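You operate a simulated robot arm through the tools that you are given. There is no shell and no other tool.

You run a simulated robot arm. Do the job below in one go: nothing can be reset, and whatever is moved stays where it is left.

## Task
Run the card's pull test, then go back to low pressure.
Fine: the load test card; grip pressure, test and aim as on the card, then high pressure, before the run.
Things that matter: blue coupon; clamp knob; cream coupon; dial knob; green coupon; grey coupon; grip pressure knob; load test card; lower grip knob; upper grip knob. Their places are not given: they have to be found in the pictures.

It is judged by the outcome, as a careful person would: the job done as asked, and still so three seconds after it is handed in. It fails if anything else is knocked over, pushed out of place, dropped, spilled or broken.

## Robot
A 6-joint arm with a fingered hand, fixed in place. Base frame: the origin is on the floor under the middle of its stand, x ahead of it, y to its left, z up. Readings come in mm, rad, newtons and seconds.
With the tool pointing down near the work surface it reaches from about 280 to 700 mm from the base axis. Its first joint turns from -2.897 to 2.897 rad. Payload 4 kg.
The TCP is the grasp point between the finger pads, 22 mm short of the fingertips. In the tool frame z runs along the fingers and y along their closing line. The gripper opens to 112 mm; its body begins 60 mm behind the TCP. The gripper is a hand of 4 fingers: y runs from the thumb to the fingers, the wrist lies at [0, 0, -218] in the tool frame, and closing takes about 1.5 s.
Orientation is that of the tool frame in the base frame, as a unit quaternion [x, y, z, w]. With the fingers straight down and closing along the base's y, the tool's x points along the base's -x, its y along +y and its z along -z.

## Interface
- The arm moves only by the tool apply_moves. Its argument "moves" is one flat list of numbers, 7 for each row, row after row: the shift along the tool's x, y, z in units of 50 mm (1.0 is 50 mm), then the turn, a rotation vector about the tool's x, y, z in units of 4 degrees (1.0 is 4 degrees), then the finger opening in mm, from 0 to 112. In form: [x, y, z, wx, wy, wz, gripper, x, y, z, wx, wy, wz, gripper, ...]. A call has 1 to 20 rows; each row shifts and turns the commanded pose from where the row before left it, along the tool's axes as they then stand. A call with a number of a shift or a turn outside -1 to 1 is refused whole. A row lasts 0.2 s, in which the tool goes at most 50 mm and 0.15 rad; a call with a longer step from one row to the next is refused whole, and so is a gripper value outside its range. Where a pose cannot be reached the arm comes as near as it can. A force on the tool above 40 N (or 10 N above the force at the start of the call, whichever is more), or a blocked arm, ends the call early, and 0.2 s more pass. Each finger travels about 45 mm/s and halts on what it meets, pressing with about 31 N; the grip force reading is that of the motor and also rises with nothing between the fingers. The clock runs only during rows and for 0.2 s after the last one: add rows that do not move to give the fingers time. The reply holds the time, the measured pose of the TCP, the force on the tool along the base axes, the opening and the grip force, in the units named above and with some noise, with the torque about the TCP (base axes, N m) and any sound that the robot's microphone picked up, and new pictures: "show" is both (left out), scene, wrist or none.
- Cameras (640 x 400 px; columns grow to the right, rows downward): "scene" is fixed at [44.2, 659.1, 1387.1]; the picture's right is [-0.75, -0.66, 0.00], its down [-0.54, 0.61, -0.59] and it looks along [0.39, -0.44, -0.81] (base axes); focal length 234 px, centre (320, 200). "wrist" rides on the gripper at [69, 4, -83] in the tool frame; the picture's right is [-0.06, 1.00, 0.00], its down [-0.77, -0.05, -0.64] and it looks along [-0.64, -0.04, 0.77] (tool axes); focal length 243 px, centre (320, 200).
- hand_shape(shape): the hand has 4 fingers and takes this shape, open, in about a second: jaw (thumb against the fingers, like two jaws); tri (thumb and two fingers); tip (a fingertip pinch); poke (one finger out to press); point (the index stretched); flat (the hand flat); cup (the hand cupped); fist (a fist). The gripper value then closes the fingers along that shape, each until it touches; the sizes above hold for jaw. It gives what a move gives, with no picture.
- pixel_to_xyz(camera, pixels): there is no depth. For up to 12 entries [column, row, z] of the newest picture of that camera ("zoom" is the newest enlarged one), the place [x, y] in the base frame at which the ray of that pixel passes the height z, good to about 3 mm, but the place of the scene camera against the robot may be out by one fixed shift of up to 18 mm in any direction. The clock stands still meanwhile.
- zoom(camera, box): a new picture of the part [left, top, right, bottom] of that camera's present view, enlarged. The clock stands still meanwhile.
- close_job(): hands the job in; it is judged then, once.

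Open the gripper and draw the arm clear of the work before you hand the job in, unless the task says otherwise.

The tools are called after "Emit:" as a command line: name --argument value ..., lists and objects as JSON in quotes. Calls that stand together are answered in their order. apply_moves: Moves the arm, as the interface text tells. Its arguments: {"type":"object","properties":{"moves":{"type":"array"},"show":{"type":"string","enum":["both","scene","wrist","none"]}},"required":["moves"]} The other tools are called the same way: hand_shape (shape) gives the hand a shape; pixel_to_xyz (camera, pixels) gives the place at which the rays of pixels pass given heights; zoom (camera, box) takes an enlarged picture of a part of a camera's view; close_job () hands the job in.

At the start:

```text
t: 0.0
tool_pos: [389.3, 267.2, 1101.7]
tcp_rot: [0.0, 1.0, -0.001, 0.0]
wrist_force: [0.3, -0.6, 0.0]
ft_torque: [0.02, 0.01, -0.05]
width: 111.8
finger_force: 0.0
shape: jaw
```

scene: 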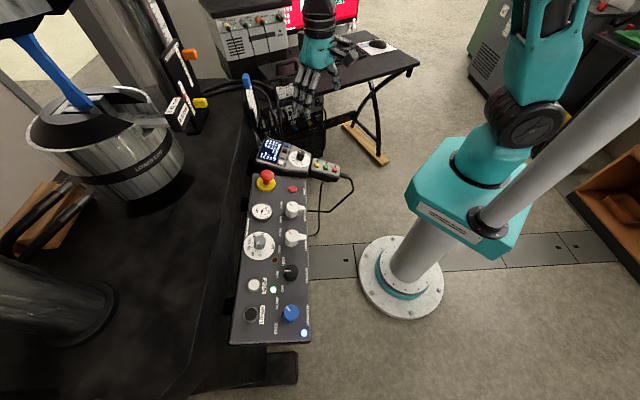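
wrist: 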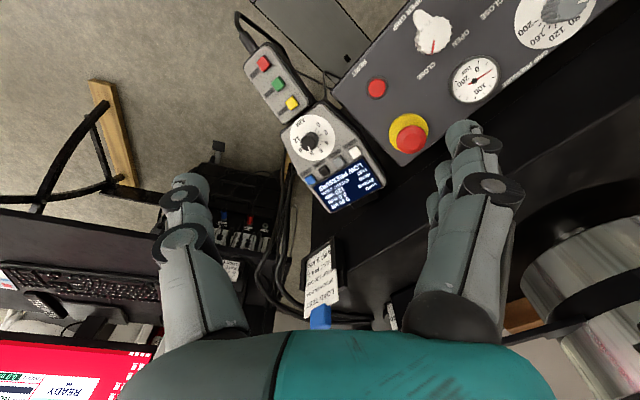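

The scene shows a load-frame with a control panel (about px 230-315, 170-345), a handset (around 260-345,140-180) and a card near (248,85). I'll zoom into these to read them.

Emit:
zoom --camera "scene" --box '[225, 125, 355, 206]'

Emit:
zoom --camera "scene" --box '[215, 170, 335, 350]'

Emit:
zoom --camera "wrist" --box '[270, 230, 370, 330]'

Emit:
zoom --camera "wrist" --box '[240, 30, 420, 220]'

```text
4.92 times, centred on (290, 166) of scene
```

zoom: 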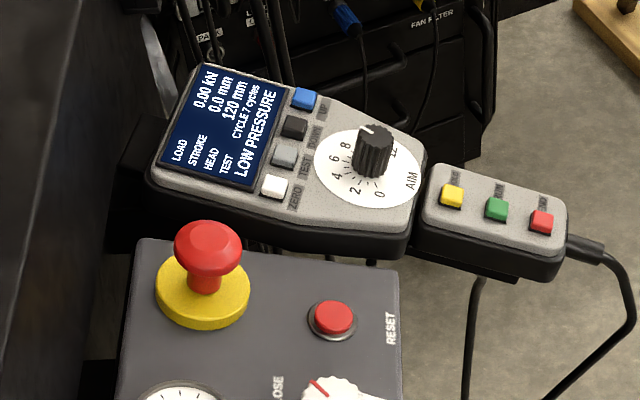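

```text
2.22 times, centred on (275, 260) of scene
```

zoom: 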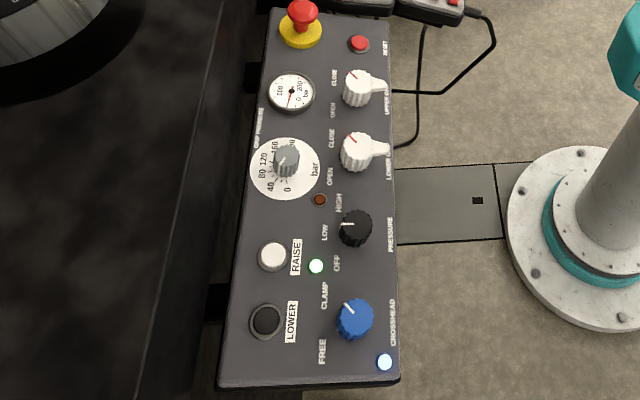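

```text
4.00 times, centred on (320, 280) of wrist
```

zoom: 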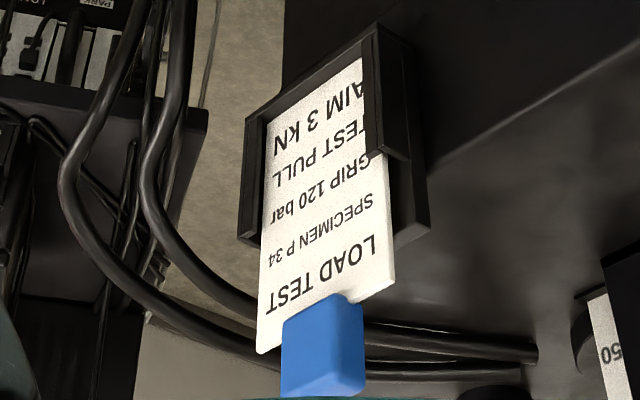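

```text
2.11 times, centred on (330, 125) of wrist
```

zoom: 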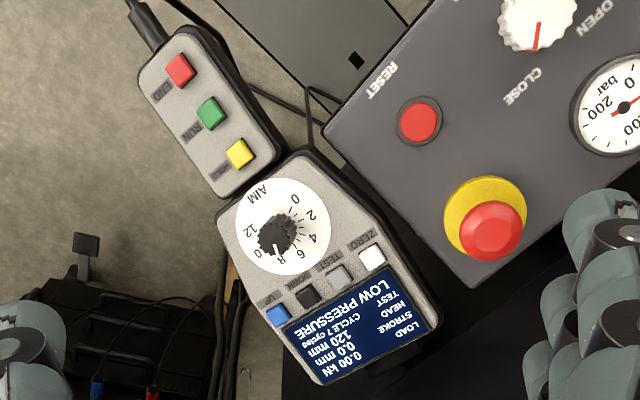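

The card reads: LOAD TEST, SPECIMEN P 34, GRIP 120 bar, TEST PULL, AIM 3 kN. Next I look at the load frame, where a blue strip runs into the lower grip at (60,75), and around it for coupons and labels.

Emit:
zoom --camera "scene" --box '[0, 0, 220, 137]'

Emit:
zoom --camera "scene" --box '[140, 20, 260, 140]'

Emit:
zoom --camera "scene" --box '[180, 0, 420, 150]'

Emit:
zoom --camera "scene" --box '[0, 130, 240, 400]'

Emit:
zoom --camera "scene" --box '[440, 0, 640, 300]'

Emit:
zoom --camera "wrist" --box '[0, 60, 320, 400]'

Emit:
zoom --camera "wrist" --box '[400, 150, 640, 400]'

```text
2.91 times, centred on (110, 68) of scene
```

zoom: 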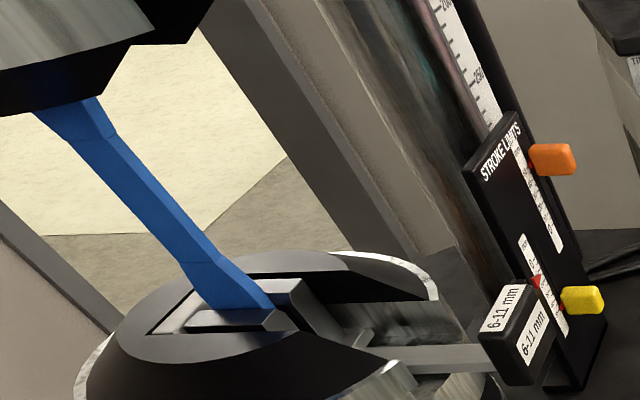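

```text
3.33 times, centred on (200, 80) of scene
```

zoom: 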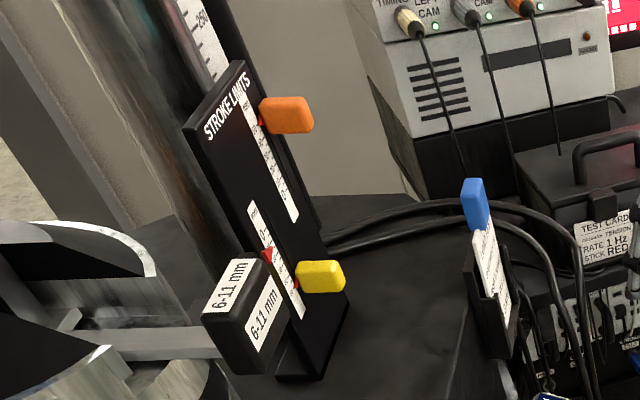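

```text
2.67 times, centred on (300, 75) of scene
```

zoom: 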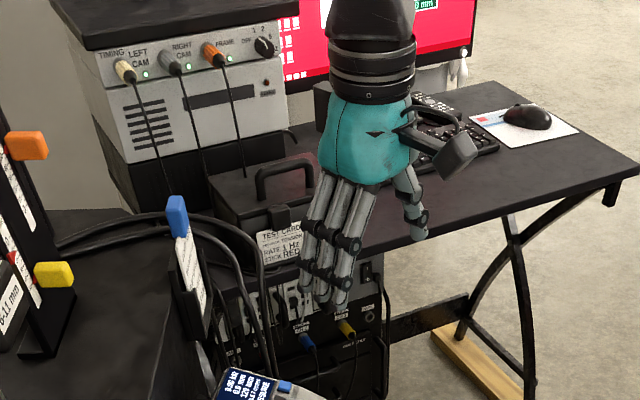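

```text
1.48 times, centred on (120, 265) of scene
```

zoom: 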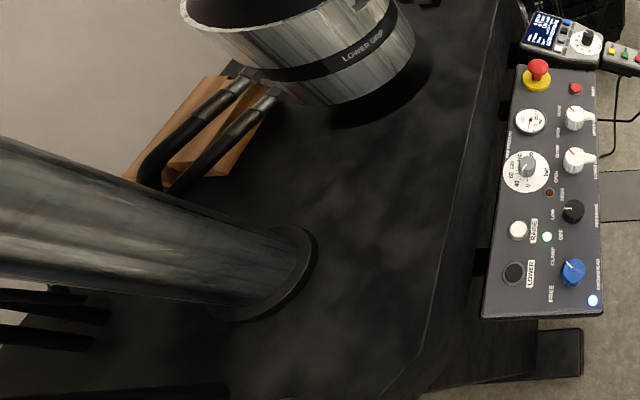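

```text
1.33 times, centred on (540, 150) of scene
```

zoom: 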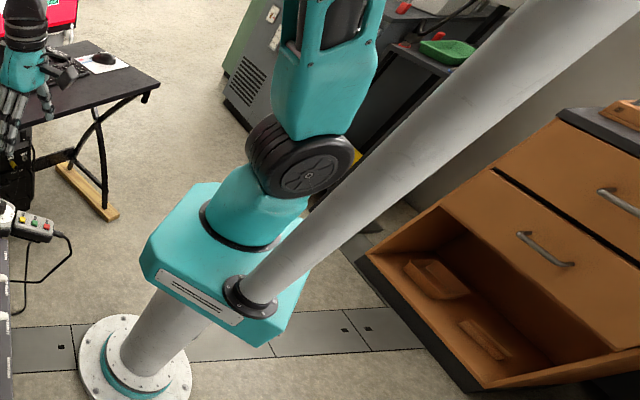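

```text
1.18 times, centred on (160, 230) of wrist
```

zoom: 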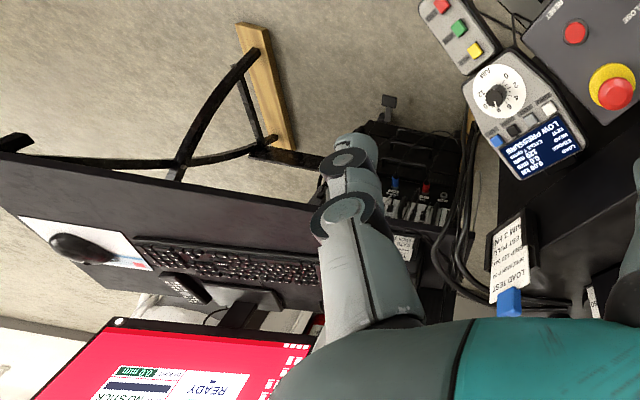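

```text
1.60 times, centred on (520, 275) of wrist
```

zoom: 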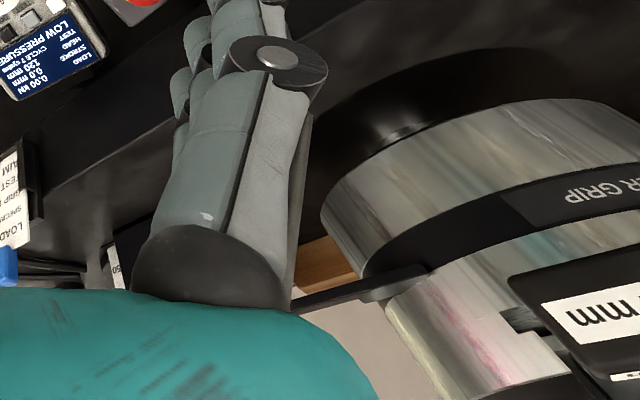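

The blue coupon is mounted in the grips. The knobs sit on a console, the test handset next to it; I triangulate common points (e-stop top at scene (267,176)/wrist (409,138), reset button at scene (293,189)/wrist (377,88), handset dial) at several heights.

Emit:
pixel_to_xyz --camera "scene" --pixels '[[293, 189, 700], [293, 189, 800], [293, 189, 900], [301, 157, 700], [301, 157, 800], [301, 157, 900]]'

Emit:
pixel_to_xyz --camera "wrist" --pixels '[[377, 88, 700], [377, 88, 800], [377, 88, 900], [309, 143, 700], [309, 143, 800], [309, 143, 900]]'

Emit:
zoom --camera "scene" --box '[235, 195, 325, 255]'

Emit:
zoom --camera "scene" --box '[225, 250, 325, 345]'

Emit:
zoom --camera "wrist" --box '[400, 0, 640, 150]'

```text
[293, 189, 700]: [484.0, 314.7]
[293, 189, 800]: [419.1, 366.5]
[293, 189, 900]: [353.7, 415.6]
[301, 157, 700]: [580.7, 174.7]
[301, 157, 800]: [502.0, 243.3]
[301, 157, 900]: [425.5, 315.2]
```

```text
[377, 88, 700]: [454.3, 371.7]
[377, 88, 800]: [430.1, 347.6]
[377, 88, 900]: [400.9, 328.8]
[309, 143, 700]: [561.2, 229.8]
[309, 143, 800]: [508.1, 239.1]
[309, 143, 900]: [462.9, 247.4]
```

```text
6.67 times, centred on (280, 225) of scene
```

zoom: 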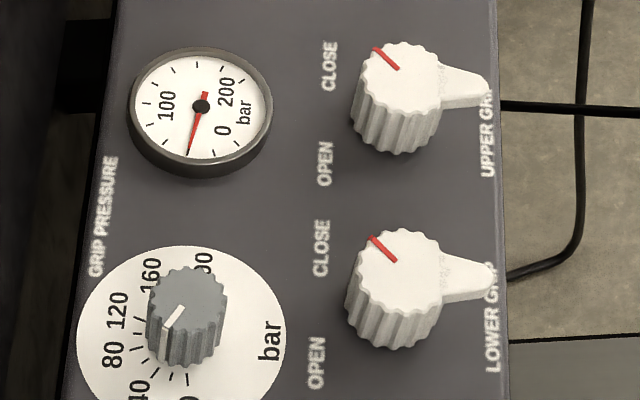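

```text
4.21 times, centred on (275, 298) of scene
```

zoom: 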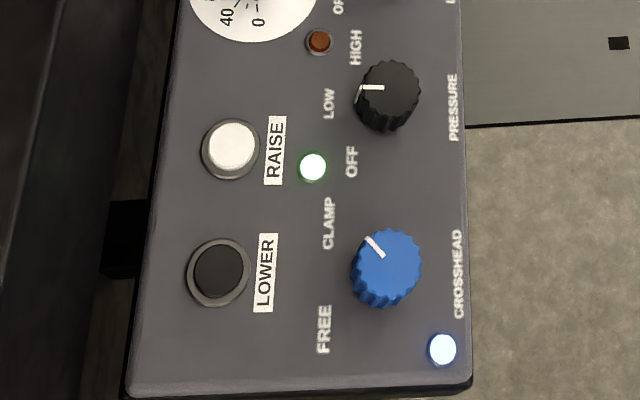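

```text
2.67 times, centred on (520, 75) of wrist
```

zoom: 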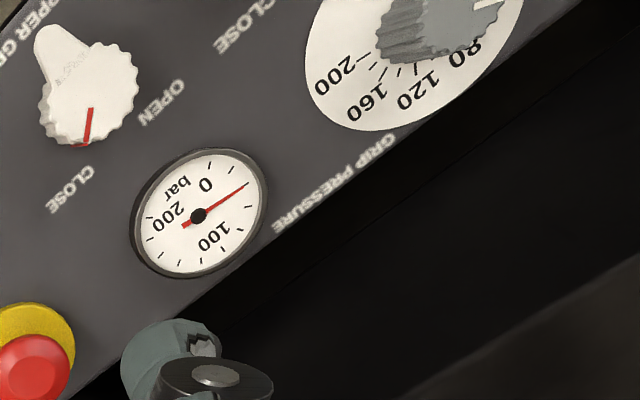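

Everything suggests the console top is around z≈790–800. I take the positions of the other console items from the scene at that height.

Emit:
pixel_to_xyz --camera "scene" --pixels '[[267, 185, 790], [293, 189, 790], [292, 209, 800], [292, 237, 800], [259, 243, 800], [290, 271, 800], [291, 312, 800], [303, 333, 790], [234, 342, 790], [253, 284, 790], [251, 314, 790], [262, 212, 790]]'

Emit:
pixel_to_xyz --camera "wrist" --pixels '[[433, 37, 800], [377, 88, 790], [409, 138, 800], [475, 79, 790], [264, 64, 790], [278, 84, 790], [292, 103, 790], [311, 181, 790], [325, 173, 790], [340, 163, 790], [356, 153, 790], [309, 143, 800]]'

```text
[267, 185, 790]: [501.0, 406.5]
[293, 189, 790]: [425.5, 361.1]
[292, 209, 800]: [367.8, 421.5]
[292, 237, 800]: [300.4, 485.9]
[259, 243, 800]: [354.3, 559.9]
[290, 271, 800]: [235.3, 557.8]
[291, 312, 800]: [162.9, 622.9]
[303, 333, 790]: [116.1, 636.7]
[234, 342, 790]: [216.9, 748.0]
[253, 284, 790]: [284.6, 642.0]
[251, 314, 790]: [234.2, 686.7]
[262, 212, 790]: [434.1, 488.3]
```

```text
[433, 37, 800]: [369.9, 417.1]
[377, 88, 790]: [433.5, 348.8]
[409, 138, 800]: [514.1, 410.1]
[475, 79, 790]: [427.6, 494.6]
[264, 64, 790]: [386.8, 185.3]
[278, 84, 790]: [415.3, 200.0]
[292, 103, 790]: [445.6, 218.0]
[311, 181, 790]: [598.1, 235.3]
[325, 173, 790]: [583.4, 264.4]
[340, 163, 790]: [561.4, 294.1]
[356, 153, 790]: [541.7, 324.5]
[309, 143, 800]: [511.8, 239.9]
```

Console items run diagonally from about (500,400) to (220,750). I'll now yaw the hand by ~48° toward the load frame and pitch it up to see the coupon and grips with the wrist camera.

Emit:
apply_moves --moves '[0, 0, 0, 0, 0, -1, 112, 0, 0, 0, 0, 0, -1, 112, 0, 0, 0, 0, 0, -1, 112, 0, 0, 0, 0, 0, -1, 112, 0, 0, 0, 0, 0, -1, 112, 0, 0, 0, 0, 0, -1, 112, 0, 0, 0, 0, 0, -1, 112, 0, 0, 0, 0, 0, -1, 112, 0, 0, 0, 0, 0, -1, 112, 0, 0, 0, 0, 0, -1, 112, 0, 0, 0, 0, 0, -1, 112, 0, 0, 0, 0, 0, -1, 112, 0, 0, 0, 0, -1, 0, 112, 0, 0, 0, 0, -1, 0, 112, 0, 0, 0, 0, -1, 0, 112, 0, 0, 0, 0, -1, 0, 112, 0, 0, 0, 0, -1, 0, 112, 0, 0, 0, 0, -1, 0, 112]'

```text
t: 3.8
tool_pos: [390.6, 266.6, 1102.0]
tcp_rot: [-0.398, 0.893, 0.085, 0.191]
wrist_force: [0.1, 0.2, -0.3]
ft_torque: [0.01, 0.04, -0.03]
width: 112.0
finger_force: 0.1
shape: jaw
```

scene: 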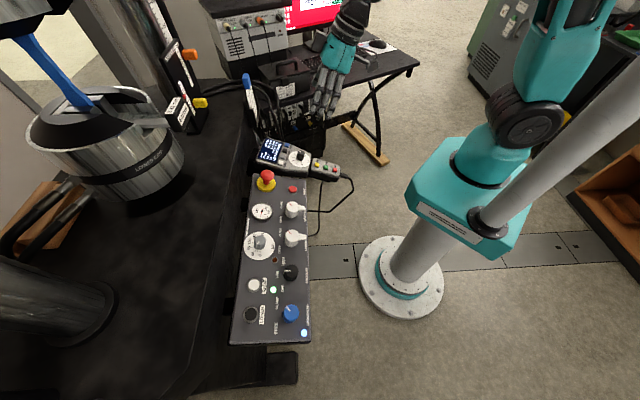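
wrist: 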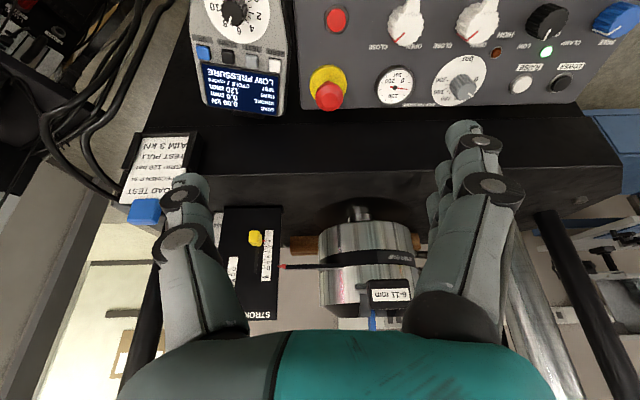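

The view now faces the load frame (upside-down). I zoom on the card at (160,170), the grip area at (365,260), and the console.

Emit:
zoom --camera "wrist" --box '[100, 120, 220, 230]'

Emit:
zoom --camera "wrist" --box '[290, 180, 450, 335]'

Emit:
zoom --camera "wrist" --box '[300, 0, 640, 115]'

Emit:
zoom --camera "wrist" --box '[180, 0, 300, 120]'

Emit:
zoom --camera "wrist" --box '[520, 100, 640, 260]'

```text
3.64 times, centred on (160, 175) of wrist
```

zoom: 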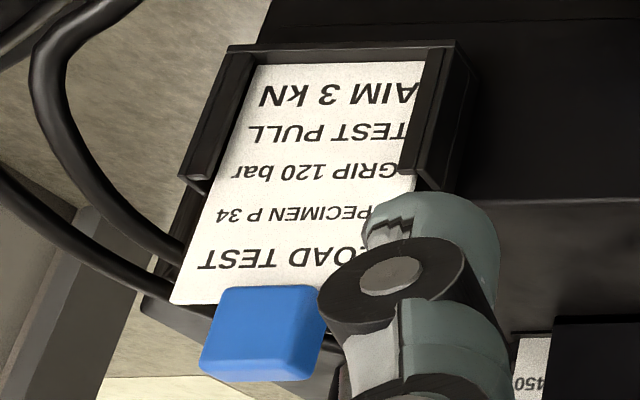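

```text
2.58 times, centred on (370, 258) of wrist
```

zoom: 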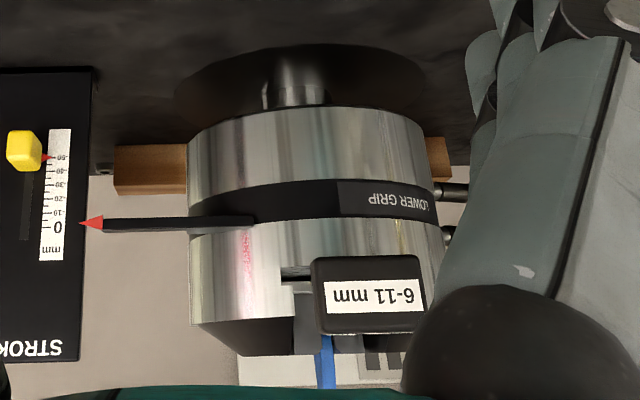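

```text
1.88 times, centred on (470, 58) of wrist
```

zoom: 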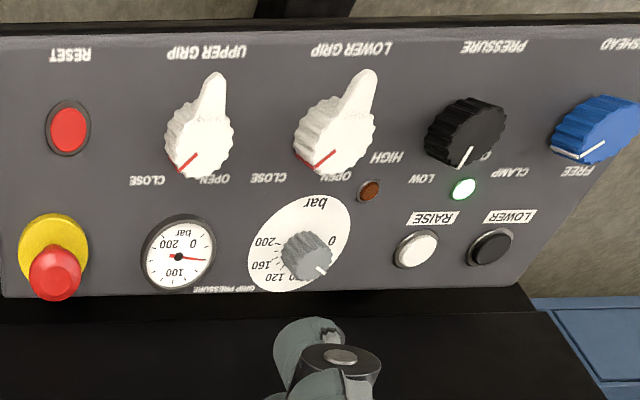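

```text
3.33 times, centred on (240, 60) of wrist
```

zoom: 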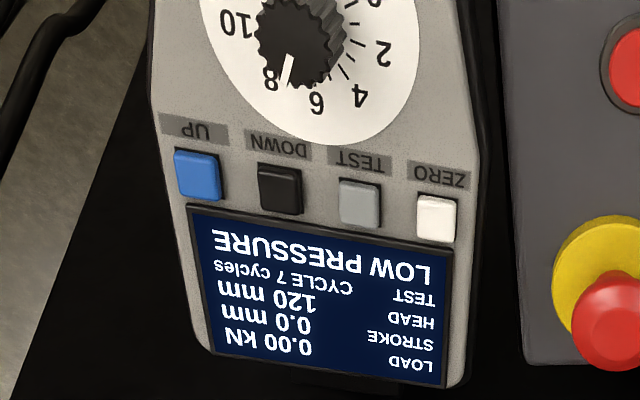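

```text
2.50 times, centred on (580, 180) of wrist
```

zoom: 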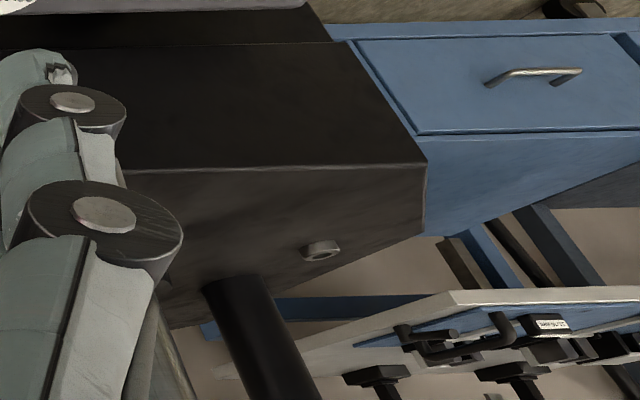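

The console state: both grips closed, clamp on CLAMP, pressure LOW, grip pressure ~50 bar, aim ~7–8, test CYCLE. I pitch up further to see the coupon and check its marking.

Emit:
apply_moves --moves '[0, 0, 0, 0, -1, 0, 112, 0, 0, 0, 0, -1, 0, 112, 0, 0, 0, 0, -1, 0, 112, 0, 0, 0, 0, -1, 0, 112, 0, 0, 0, 0, -1, 0, 112, 0, 0, 0, 0, -1, 0, 112, 0, 0, 0, 0, -1, 0, 112]'

```text
t: 5.4
tool_pos: [391.3, 267.1, 1101.1]
tcp_rot: [-0.366, 0.82, 0.179, 0.401]
wrist_force: [0.0, 0.1, 0.0]
ft_torque: [0.0, -0.03, -0.02]
width: 112.0
finger_force: 0.1
shape: jaw
```

scene: 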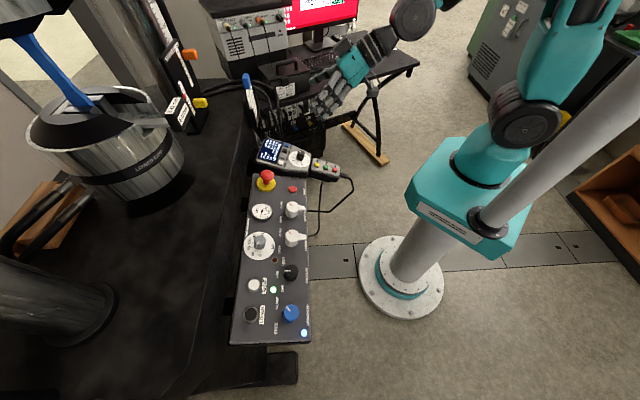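
wrist: 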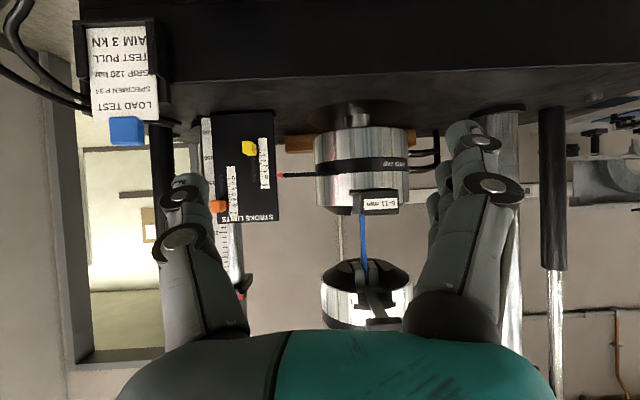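

Emit:
zoom --camera "wrist" --box '[300, 110, 430, 335]'

Emit:
zoom --camera "wrist" --box '[70, 10, 190, 150]'

Emit:
zoom --camera "wrist" --box '[480, 90, 640, 300]'

Emit:
zoom --camera "wrist" --box '[190, 100, 300, 330]'

```text
1.78 times, centred on (365, 222) of wrist
```

zoom: 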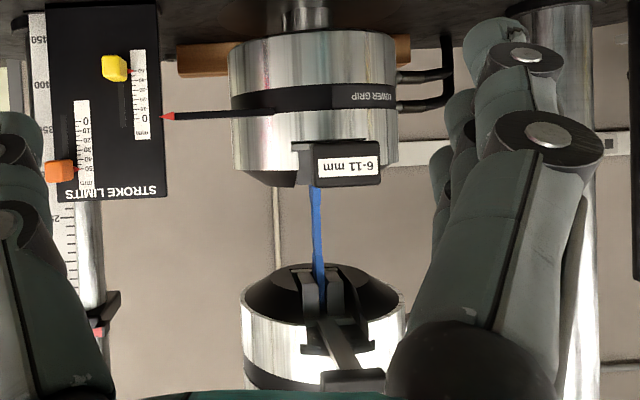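

```text
2.86 times, centred on (130, 80) of wrist
```

zoom: 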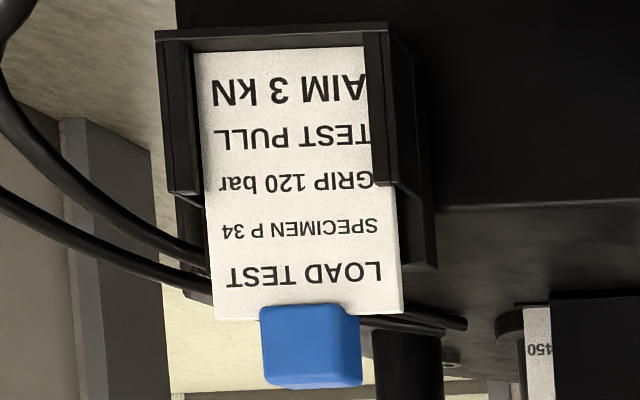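

```text
1.90 times, centred on (560, 195) of wrist
```

zoom: 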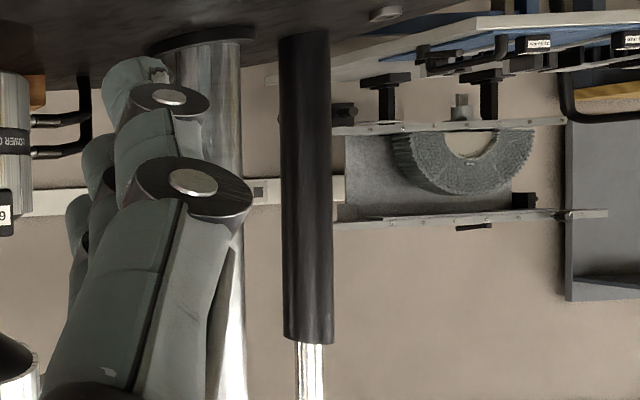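

```text
1.74 times, centred on (245, 215) of wrist
```

zoom: 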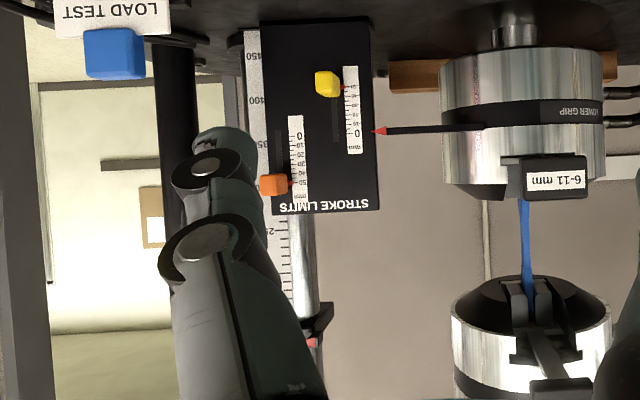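

The coupon is clamped by wedges on both ends. I check the coupon face in the scene camera for any marking.

Emit:
zoom --camera "scene" --box '[0, 20, 120, 120]'

Emit:
zoom --camera "scene" --box '[590, 0, 640, 60]'

Emit:
zoom --camera "scene" --box '[200, 0, 330, 90]'

Emit:
zoom --camera "scene" --box '[560, 140, 640, 290]'

```text
4.00 times, centred on (60, 70) of scene
```

zoom: 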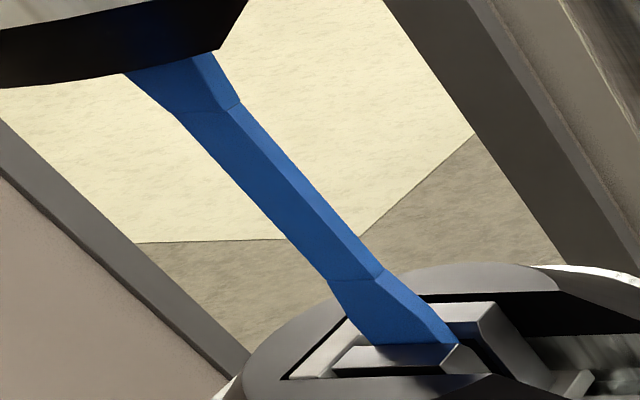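

```text
6.67 times, centred on (615, 30) of scene
```

zoom: 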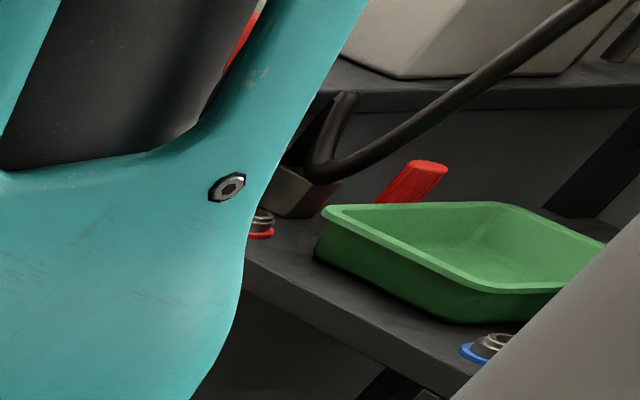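

```text
4.44 times, centred on (265, 45) of scene
```

zoom: 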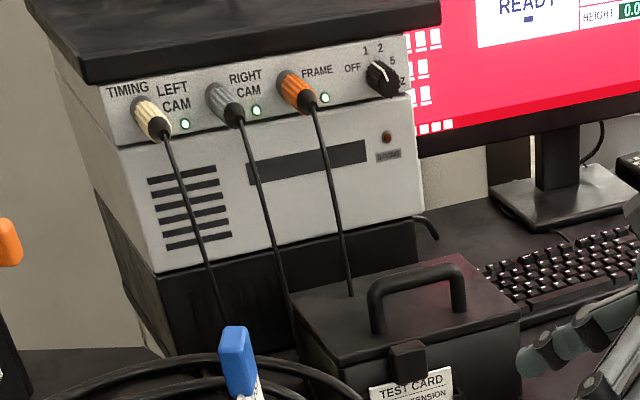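

```text
2.67 times, centred on (600, 215) of scene
```

zoom: 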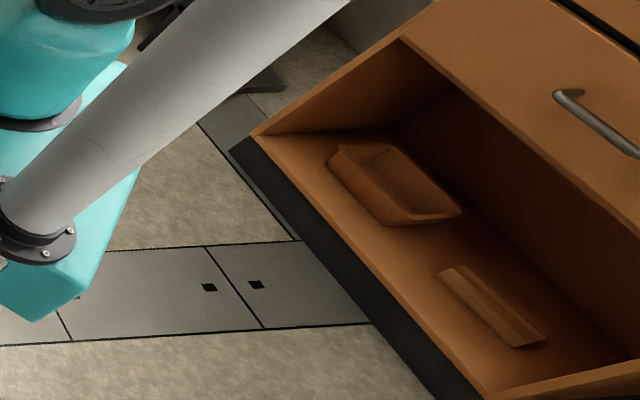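

No visible marking on the coupon. I check the wooden piece behind the lower grip (scene (40,215), wrist (300,140)) and the rest of the bench for the other coupons.

Emit:
zoom --camera "scene" --box '[0, 150, 120, 270]'

Emit:
zoom --camera "wrist" --box '[270, 100, 450, 220]'

Emit:
zoom --camera "scene" --box '[0, 250, 120, 400]'

```text
3.33 times, centred on (60, 210) of scene
```

zoom: 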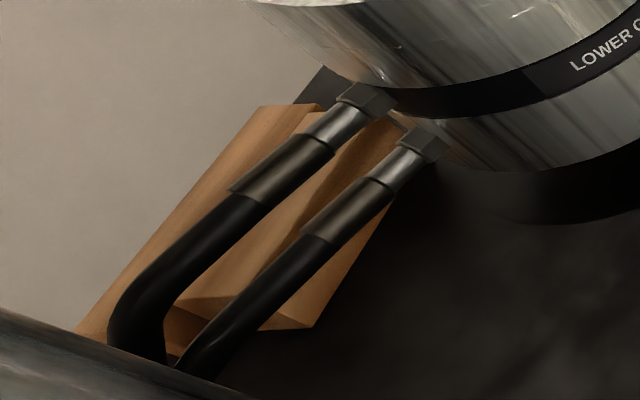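

```text
3.33 times, centred on (360, 160) of wrist
```

zoom: 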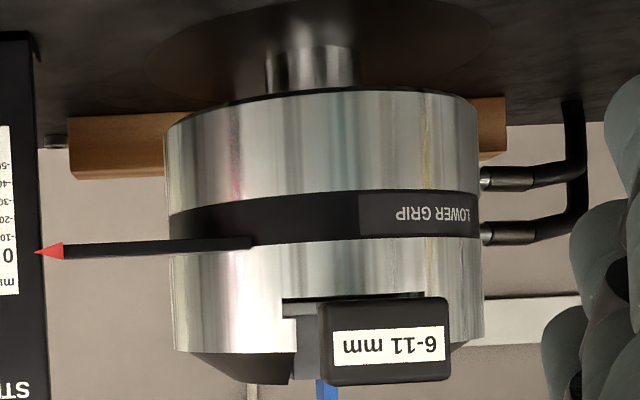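

```text
2.67 times, centred on (60, 325) of scene
```

zoom: 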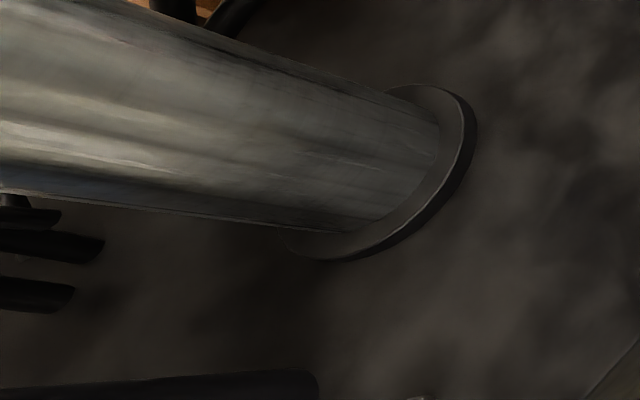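

The wooden tray behind the lower grip looks empty. I yaw left about the base vertical to inspect the blue bench on the left for the other coupons.

Emit:
apply_moves --moves '[0, 0, 0, -0.788, 0, -0.616, 112, 0, 0, 0, -0.788, 0, -0.616, 112, 0, 0, 0, -0.788, 0, -0.616, 112, 0, 0, 0, -0.788, 0, -0.616, 112, 0, 0, 0, -0.788, 0, -0.616, 112, 0, 0, 0, -0.788, 0, -0.616, 112, 0, 0, 0, -0.788, 0, -0.616, 112, 0, 0, 0, -0.788, 0, -0.616, 112, 0, 0, 0, -0.788, 0, -0.616, 112, 0, 0, 0, -0.788, 0, -0.616, 112, 0, 0, 0, 0, 1, 0, 112, 0, 0, 0, 0, 1, 0, 112, 0, 0, 0, 0, 1, 0, 112, 0, 0, 0, 0, 1, 0, 112]' --show "wrist"

```text
t: 8.4
tool_pos: [390.3, 265.9, 1101.6]
tcp_rot: [-0.66, 0.685, 0.215, 0.222]
wrist_force: [-0.2, -0.4, 0.1]
ft_torque: [-0.01, -0.01, -0.02]
width: 111.9
finger_force: 0.2
shape: jaw
```

wrist: 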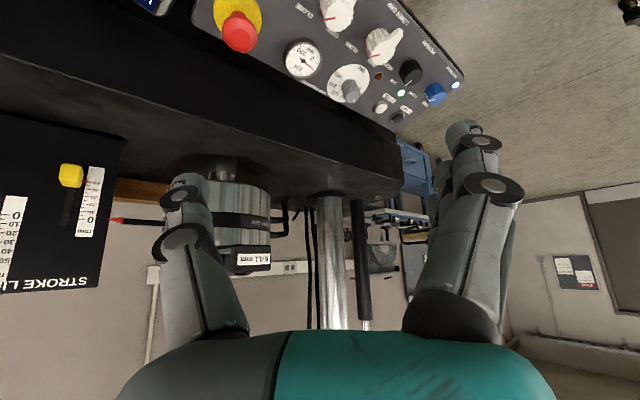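

I zoom into the background bench around (400,220) to look for coupons.

Emit:
zoom --camera "wrist" --box '[340, 140, 450, 300]'

Emit:
zoom --camera "wrist" --box '[540, 180, 640, 300]'

Emit:
zoom --camera "wrist" --box '[200, 0, 480, 140]'

```text
2.50 times, centred on (395, 220) of wrist
```

zoom: 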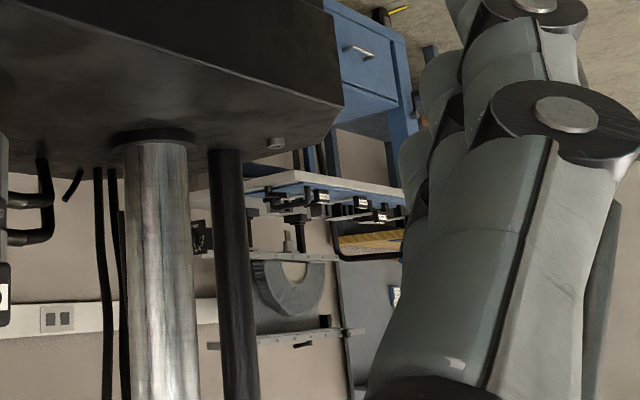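

```text
3.33 times, centred on (590, 240) of wrist
```

zoom: 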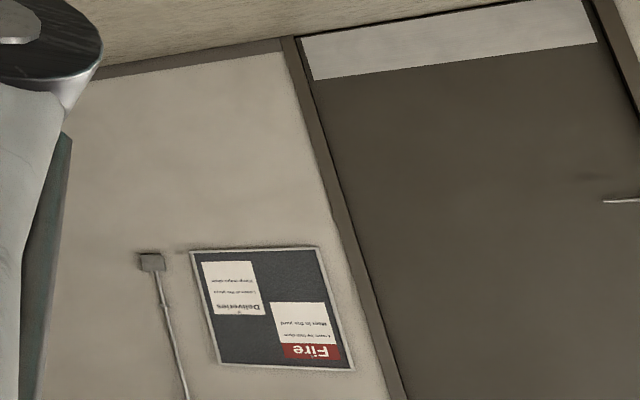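

```text
2.29 times, centred on (340, 70) of wrist
```

zoom: 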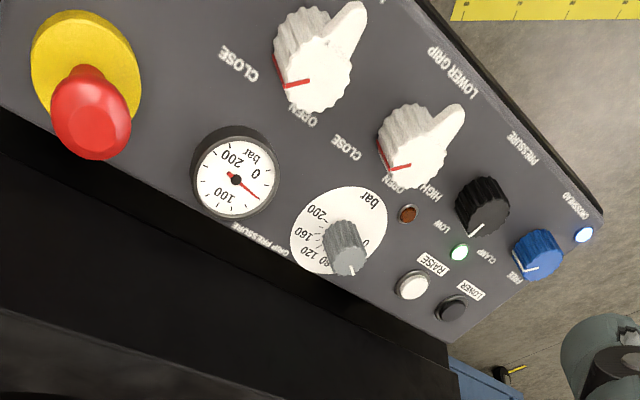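

No other coupons near the frame; the mounted blue one is the only specimen in place. I return to a straight-down pose at yaw 48° and move over the console to view the knobs close.

Emit:
apply_moves --moves '[0, 0, 0, 0, 1, 0, 112, 0, 0, 0, 0, 1, 0, 112, 0, 0, 0, 0, 1, 0, 112, 0, 0, 0, 0, 1, 0, 112, 0, 0, 0, 0, 1, 0, 112, 0, 0, 0, 0, 1, 0, 112, 0, 0, 0, 0, 1, 0, 112, 0, 0, 0, 0, 1, 0, 112, 0, 0, 0, 0, 1, 0, 112, 0, 0, 0, 0, 0, 1, 112, 0, 0, 0, 0, 0, 1, 112, 0, 0, 0, 0, 0, 1, 112, 0, 0, 0, 0, 0, 1, 112, 0, 0, 0, 0, 0, 1, 112, 0, 0, 0, 0, 0, 1, 112, 0, 0, 0, 0, 0, 1, 112, 0, 0, 0, 0, 0, 1, 112, 0, 0, 0, 0, 0, 1, 112, 0, 0, 0, 0, 0, 1, 112]' --show "none"

Emit:
apply_moves --moves '[-0.067, 0.742, 0.337, 0, 0, 0, 112, -0.067, 0.742, 0.337, 0, 0, 0, 112, -0.067, 0.742, 0.337, 0, 0, 0, 112, -0.067, 0.742, 0.337, 0, 0, 0, 112, -0.067, 0.742, 0.337, 0, 0, 0, 112, -0.067, 0.742, 0.337, 0, 0, 0, 112]'

```text
t: 12.4
tool_pos: [390.3, 266.7, 1101.2]
tcp_rot: [-0.406, 0.914, 0.0, 0.0]
wrist_force: [1.3, 0.1, 0.3]
ft_torque: [-0.02, 0.01, 0.0]
width: 112.0
finger_force: 0.1
shape: jaw
```

```text
t: 13.8
tool_pos: [239.5, 432.1, 1001.8]
tcp_rot: [-0.406, 0.914, 0.0, 0.0]
wrist_force: [-0.8, -0.2, 0.9]
ft_torque: [0.01, 0.04, 0.03]
width: 112.0
finger_force: 0.0
shape: jaw
```

scene: 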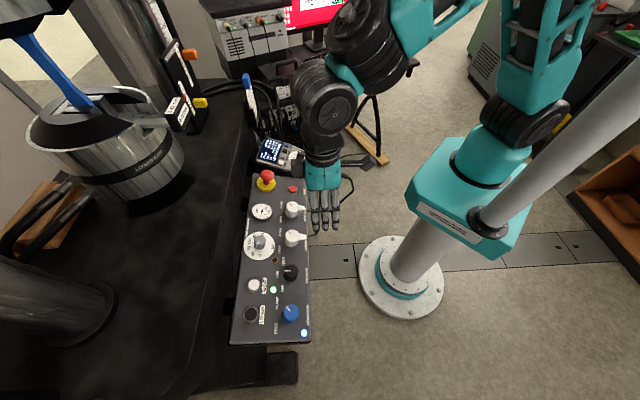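
wrist: 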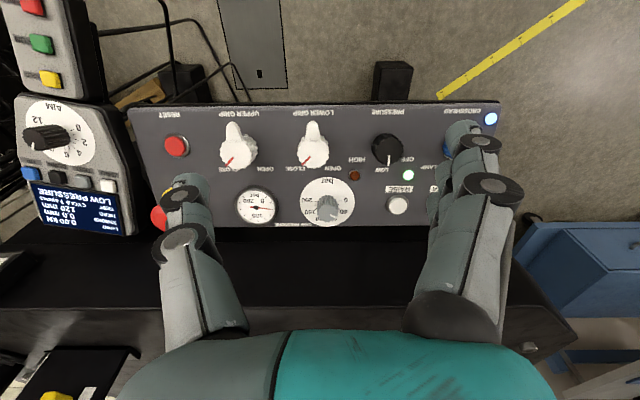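

Good overview. I zoom in on the console and locate the knobs in the wrist picture: upper grip (237,150), lower grip (313,145), grip pressure (326,200), pressure (387,148).

Emit:
zoom --camera "wrist" --box '[200, 95, 420, 235]'

Emit:
zoom --camera "wrist" --box '[290, 165, 370, 235]'

Emit:
zoom --camera "wrist" --box '[0, 60, 160, 250]'

Emit:
pixel_to_xyz --camera "wrist" --pixels '[[136, 108, 790], [500, 103, 790], [505, 225, 790], [326, 197, 800], [326, 197, 780], [387, 150, 800], [387, 150, 780], [397, 205, 790], [176, 146, 790], [237, 157, 800], [313, 152, 800], [490, 118, 790]]'

Emit:
pixel_to_xyz --camera "scene" --pixels '[[253, 284, 790], [253, 284, 770], [253, 284, 810], [303, 333, 770], [303, 333, 790], [303, 333, 810], [293, 189, 770], [293, 189, 810], [262, 212, 770], [262, 212, 810]]'

```text
2.86 times, centred on (310, 165) of wrist
```

zoom: 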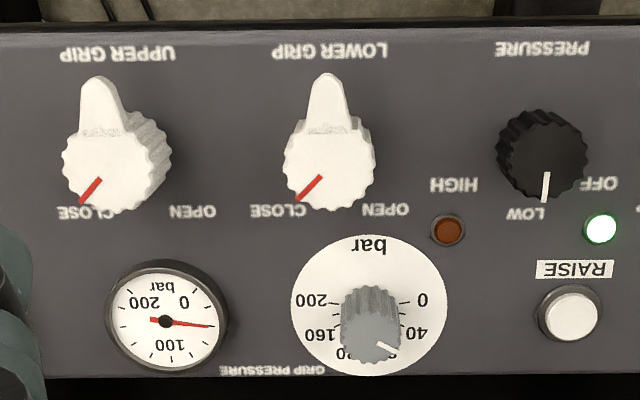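

```text
5.71 times, centred on (330, 200) of wrist
```

zoom: 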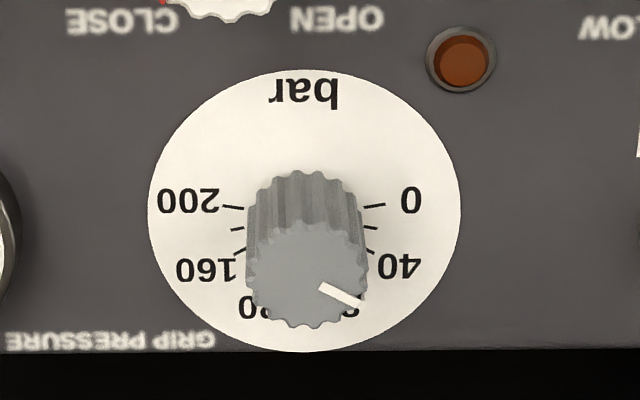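

```text
2.11 times, centred on (80, 155) of wrist
```

zoom: 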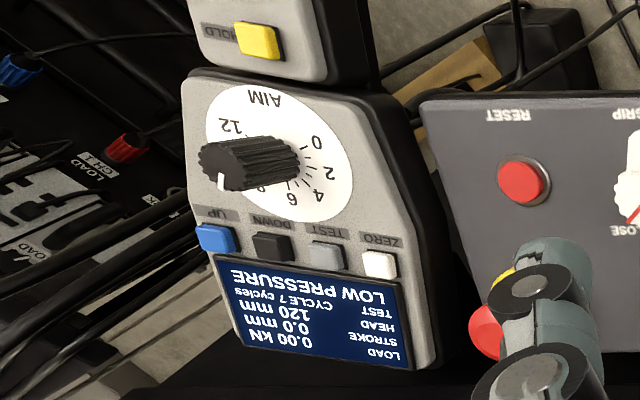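

```text
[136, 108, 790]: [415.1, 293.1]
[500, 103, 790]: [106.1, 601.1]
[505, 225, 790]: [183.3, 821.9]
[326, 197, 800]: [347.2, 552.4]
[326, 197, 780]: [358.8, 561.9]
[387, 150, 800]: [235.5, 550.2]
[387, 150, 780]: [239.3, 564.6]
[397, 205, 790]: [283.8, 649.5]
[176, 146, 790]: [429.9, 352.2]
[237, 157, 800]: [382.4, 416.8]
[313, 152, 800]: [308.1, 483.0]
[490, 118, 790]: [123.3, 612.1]
```

```text
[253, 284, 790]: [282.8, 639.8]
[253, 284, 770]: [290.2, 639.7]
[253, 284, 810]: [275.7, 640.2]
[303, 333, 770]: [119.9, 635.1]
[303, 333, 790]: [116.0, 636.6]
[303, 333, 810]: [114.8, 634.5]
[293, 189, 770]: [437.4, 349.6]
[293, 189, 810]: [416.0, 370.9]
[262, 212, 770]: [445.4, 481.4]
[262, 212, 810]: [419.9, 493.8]
```

The panel appears tilted (far side higher). I triangulate its corners and near/far features at several heights with both cameras.

Emit:
pixel_to_xyz --camera "wrist" --pixels '[[500, 103, 740], [500, 103, 780], [500, 103, 820], [505, 225, 780], [505, 225, 820], [505, 225, 860], [176, 146, 740], [176, 146, 780], [176, 146, 820], [397, 205, 780], [397, 205, 820], [397, 205, 860]]'

Emit:
pixel_to_xyz --camera "scene" --pixels '[[311, 340, 740], [311, 340, 780], [311, 340, 820], [231, 342.4, 780], [231, 342.4, 820], [231, 342.4, 860], [293, 189, 740], [293, 189, 780], [293, 189, 820], [253, 284, 780], [253, 284, 820], [253, 284, 860]]'

```text
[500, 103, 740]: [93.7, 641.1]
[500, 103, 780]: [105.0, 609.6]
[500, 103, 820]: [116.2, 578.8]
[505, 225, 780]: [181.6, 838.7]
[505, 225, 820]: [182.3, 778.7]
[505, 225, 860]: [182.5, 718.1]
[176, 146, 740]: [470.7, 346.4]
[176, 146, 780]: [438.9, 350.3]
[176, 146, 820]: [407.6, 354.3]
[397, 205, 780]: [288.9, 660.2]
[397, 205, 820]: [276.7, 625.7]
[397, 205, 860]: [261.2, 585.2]
```

```text
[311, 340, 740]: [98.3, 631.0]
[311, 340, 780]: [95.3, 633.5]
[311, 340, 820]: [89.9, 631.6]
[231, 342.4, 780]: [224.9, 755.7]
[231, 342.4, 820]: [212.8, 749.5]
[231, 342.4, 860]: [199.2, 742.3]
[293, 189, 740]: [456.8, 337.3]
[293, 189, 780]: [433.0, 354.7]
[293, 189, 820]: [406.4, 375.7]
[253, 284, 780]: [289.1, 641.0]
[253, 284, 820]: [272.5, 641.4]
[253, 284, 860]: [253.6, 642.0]
```

The features give panel z ≈ 760 (near edge) to ~810 (far side), i.e. a tilt near 17–20° toward the robot. I take a view from above (hand pitched back) to measure the tilt and dial angles precisely.

Emit:
apply_moves --moves '[-0.7, 0, -0.12, 0, 0, 0, 112, -0.7, 0, -0.12, 0, 0, 0, 112, -0.7, 0, -0.12, 0, 0, 0, 112, 0, 0, 0, 0, 1, 0, 112, 0, 0, 0, 0, 1, 0, 112, 0, 0, 0, 0, 1, 0, 112, 0, 0, 0, 0, 1, 0, 112, 0, 0, 0, 0, 1, 0, 112, 0, 0, 0, 0, 1, 0, 112]'

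```text
t: 15.8
tool_pos: [321.9, 508.0, 1016.0]
tcp_rot: [-0.402, 0.899, -0.092, -0.145]
wrist_force: [0.3, -0.6, 0.0]
ft_torque: [-0.02, 0.02, -0.03]
width: 112.1
finger_force: 0.2
shape: jaw
out of reach, approached as far as the arm can: row 7, 8
```

scene: 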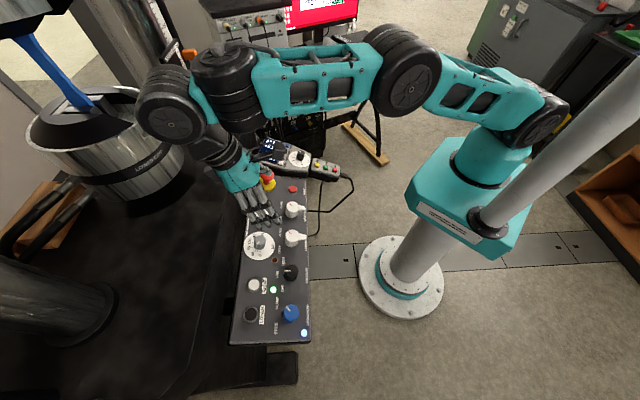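
wrist: 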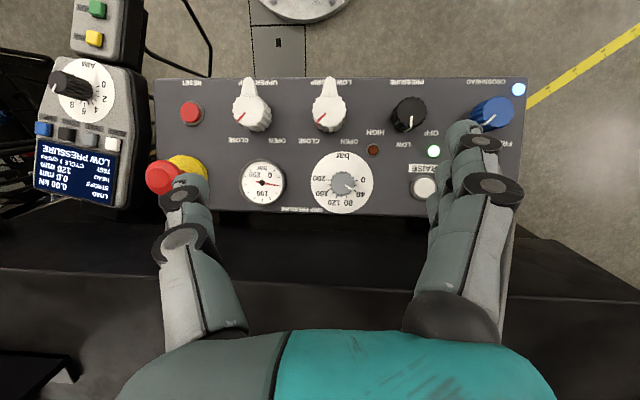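

A nearly perpendicular view. I zoom to read dials and measure positions at multiple heights.

Emit:
zoom --camera "wrist" --box '[300, 140, 390, 220]'

Emit:
zoom --camera "wrist" --box '[350, 70, 530, 220]'

Emit:
zoom --camera "wrist" --box '[20, 0, 180, 220]'

Emit:
pixel_to_xyz --camera "wrist" --pixels '[[190, 112, 760], [190, 112, 790], [190, 112, 820], [519, 90, 740], [519, 90, 770], [519, 90, 800], [424, 188, 780], [424, 188, 810], [424, 188, 840], [343, 183, 780], [343, 183, 810], [343, 183, 840]]'

```text
5.00 times, centred on (345, 180) of wrist
```

zoom: 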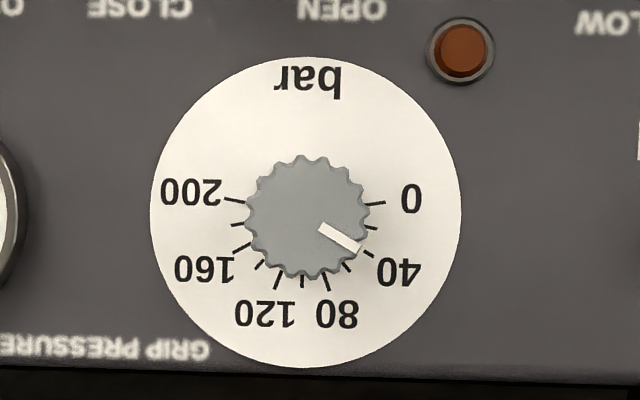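

```text
2.67 times, centred on (440, 145) of wrist
```

zoom: 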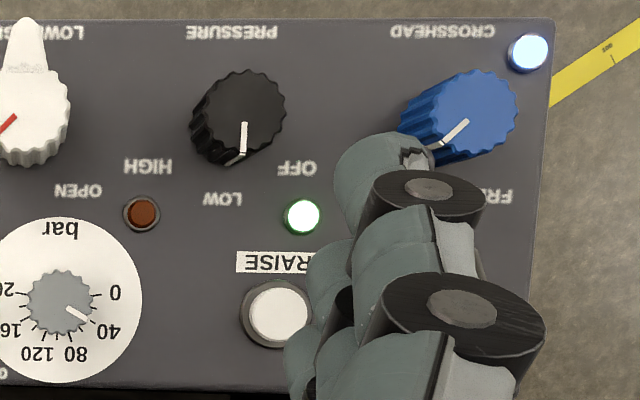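

```text
1.82 times, centred on (100, 110) of wrist
```

zoom: 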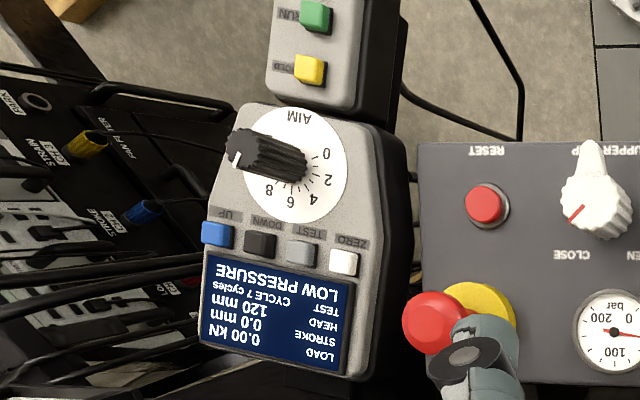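

```text
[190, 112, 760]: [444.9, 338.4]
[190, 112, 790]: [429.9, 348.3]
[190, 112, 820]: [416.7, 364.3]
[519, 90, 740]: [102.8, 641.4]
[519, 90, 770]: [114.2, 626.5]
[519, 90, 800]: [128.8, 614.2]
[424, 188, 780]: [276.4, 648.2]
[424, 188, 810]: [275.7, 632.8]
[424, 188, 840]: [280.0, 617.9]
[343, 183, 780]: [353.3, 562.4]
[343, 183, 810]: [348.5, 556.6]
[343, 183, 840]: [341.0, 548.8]
```

Dial reading: 1°/bar, pointer at ~40 bar, so 120 bar needs ~80° clockwise (from above). The panel is tilted ~15° toward the robot and its axis is at 45° in the base. I return to the reachable upright pose and try the "tri" shape to see the fingers.

Emit:
apply_moves --moves '[0, 0, 0, 0, -1, 0, 112, 0, 0, 0, 0, -1, 0, 112, 0, 0, 0, 0, -1, 0, 112, 0, 0, 0, 0, -1, 0, 112, 0, 0, 0, 0, -1, 0, 112, 0, 0, 0, 0, -1, 0, 112]' --show "none"

Emit:
hand_shape --shape "tri"

Emit:
apply_moves --moves '[0, 0, 0, 0, 0, 0, 60, 0, 0, 0, 0, 0, 0, 60, 0, 0, 0, 0, 0, 0, 60, 0, 0, 0, 0, 0, 0, 60]' --show "both"

```text
t: 17.2
tool_pos: [322.7, 507.6, 1018.4]
tcp_rot: [-0.413, 0.91, -0.008, 0.046]
wrist_force: [-0.2, 0.4, -0.2]
ft_torque: [-0.03, 0.02, -0.01]
width: 112.1
finger_force: 0.1
shape: jaw
```

```text
t: 18.1
tool_pos: [322.2, 507.9, 1017.6]
tcp_rot: [-0.413, 0.909, -0.007, 0.046]
wrist_force: [-0.9, 0.4, -0.2]
ft_torque: [-0.02, -0.01, 0.01]
width: 112.0
finger_force: 0.1
shape: tri
```

```text
t: 19.1
tool_pos: [323.2, 507.3, 1017.2]
tcp_rot: [-0.413, 0.91, -0.007, 0.046]
wrist_force: [0.4, -0.3, -0.4]
ft_torque: [0.02, 0.0, 0.03]
width: 60.7
finger_force: 0.1
shape: tri
```

scene: 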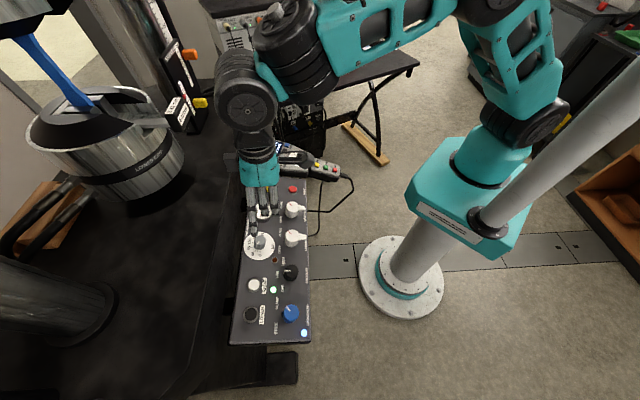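
wrist: 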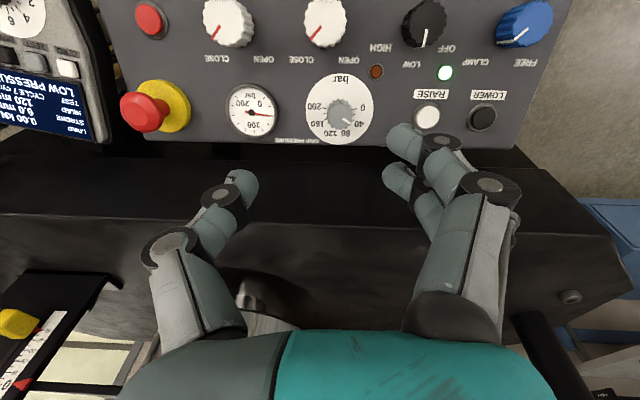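

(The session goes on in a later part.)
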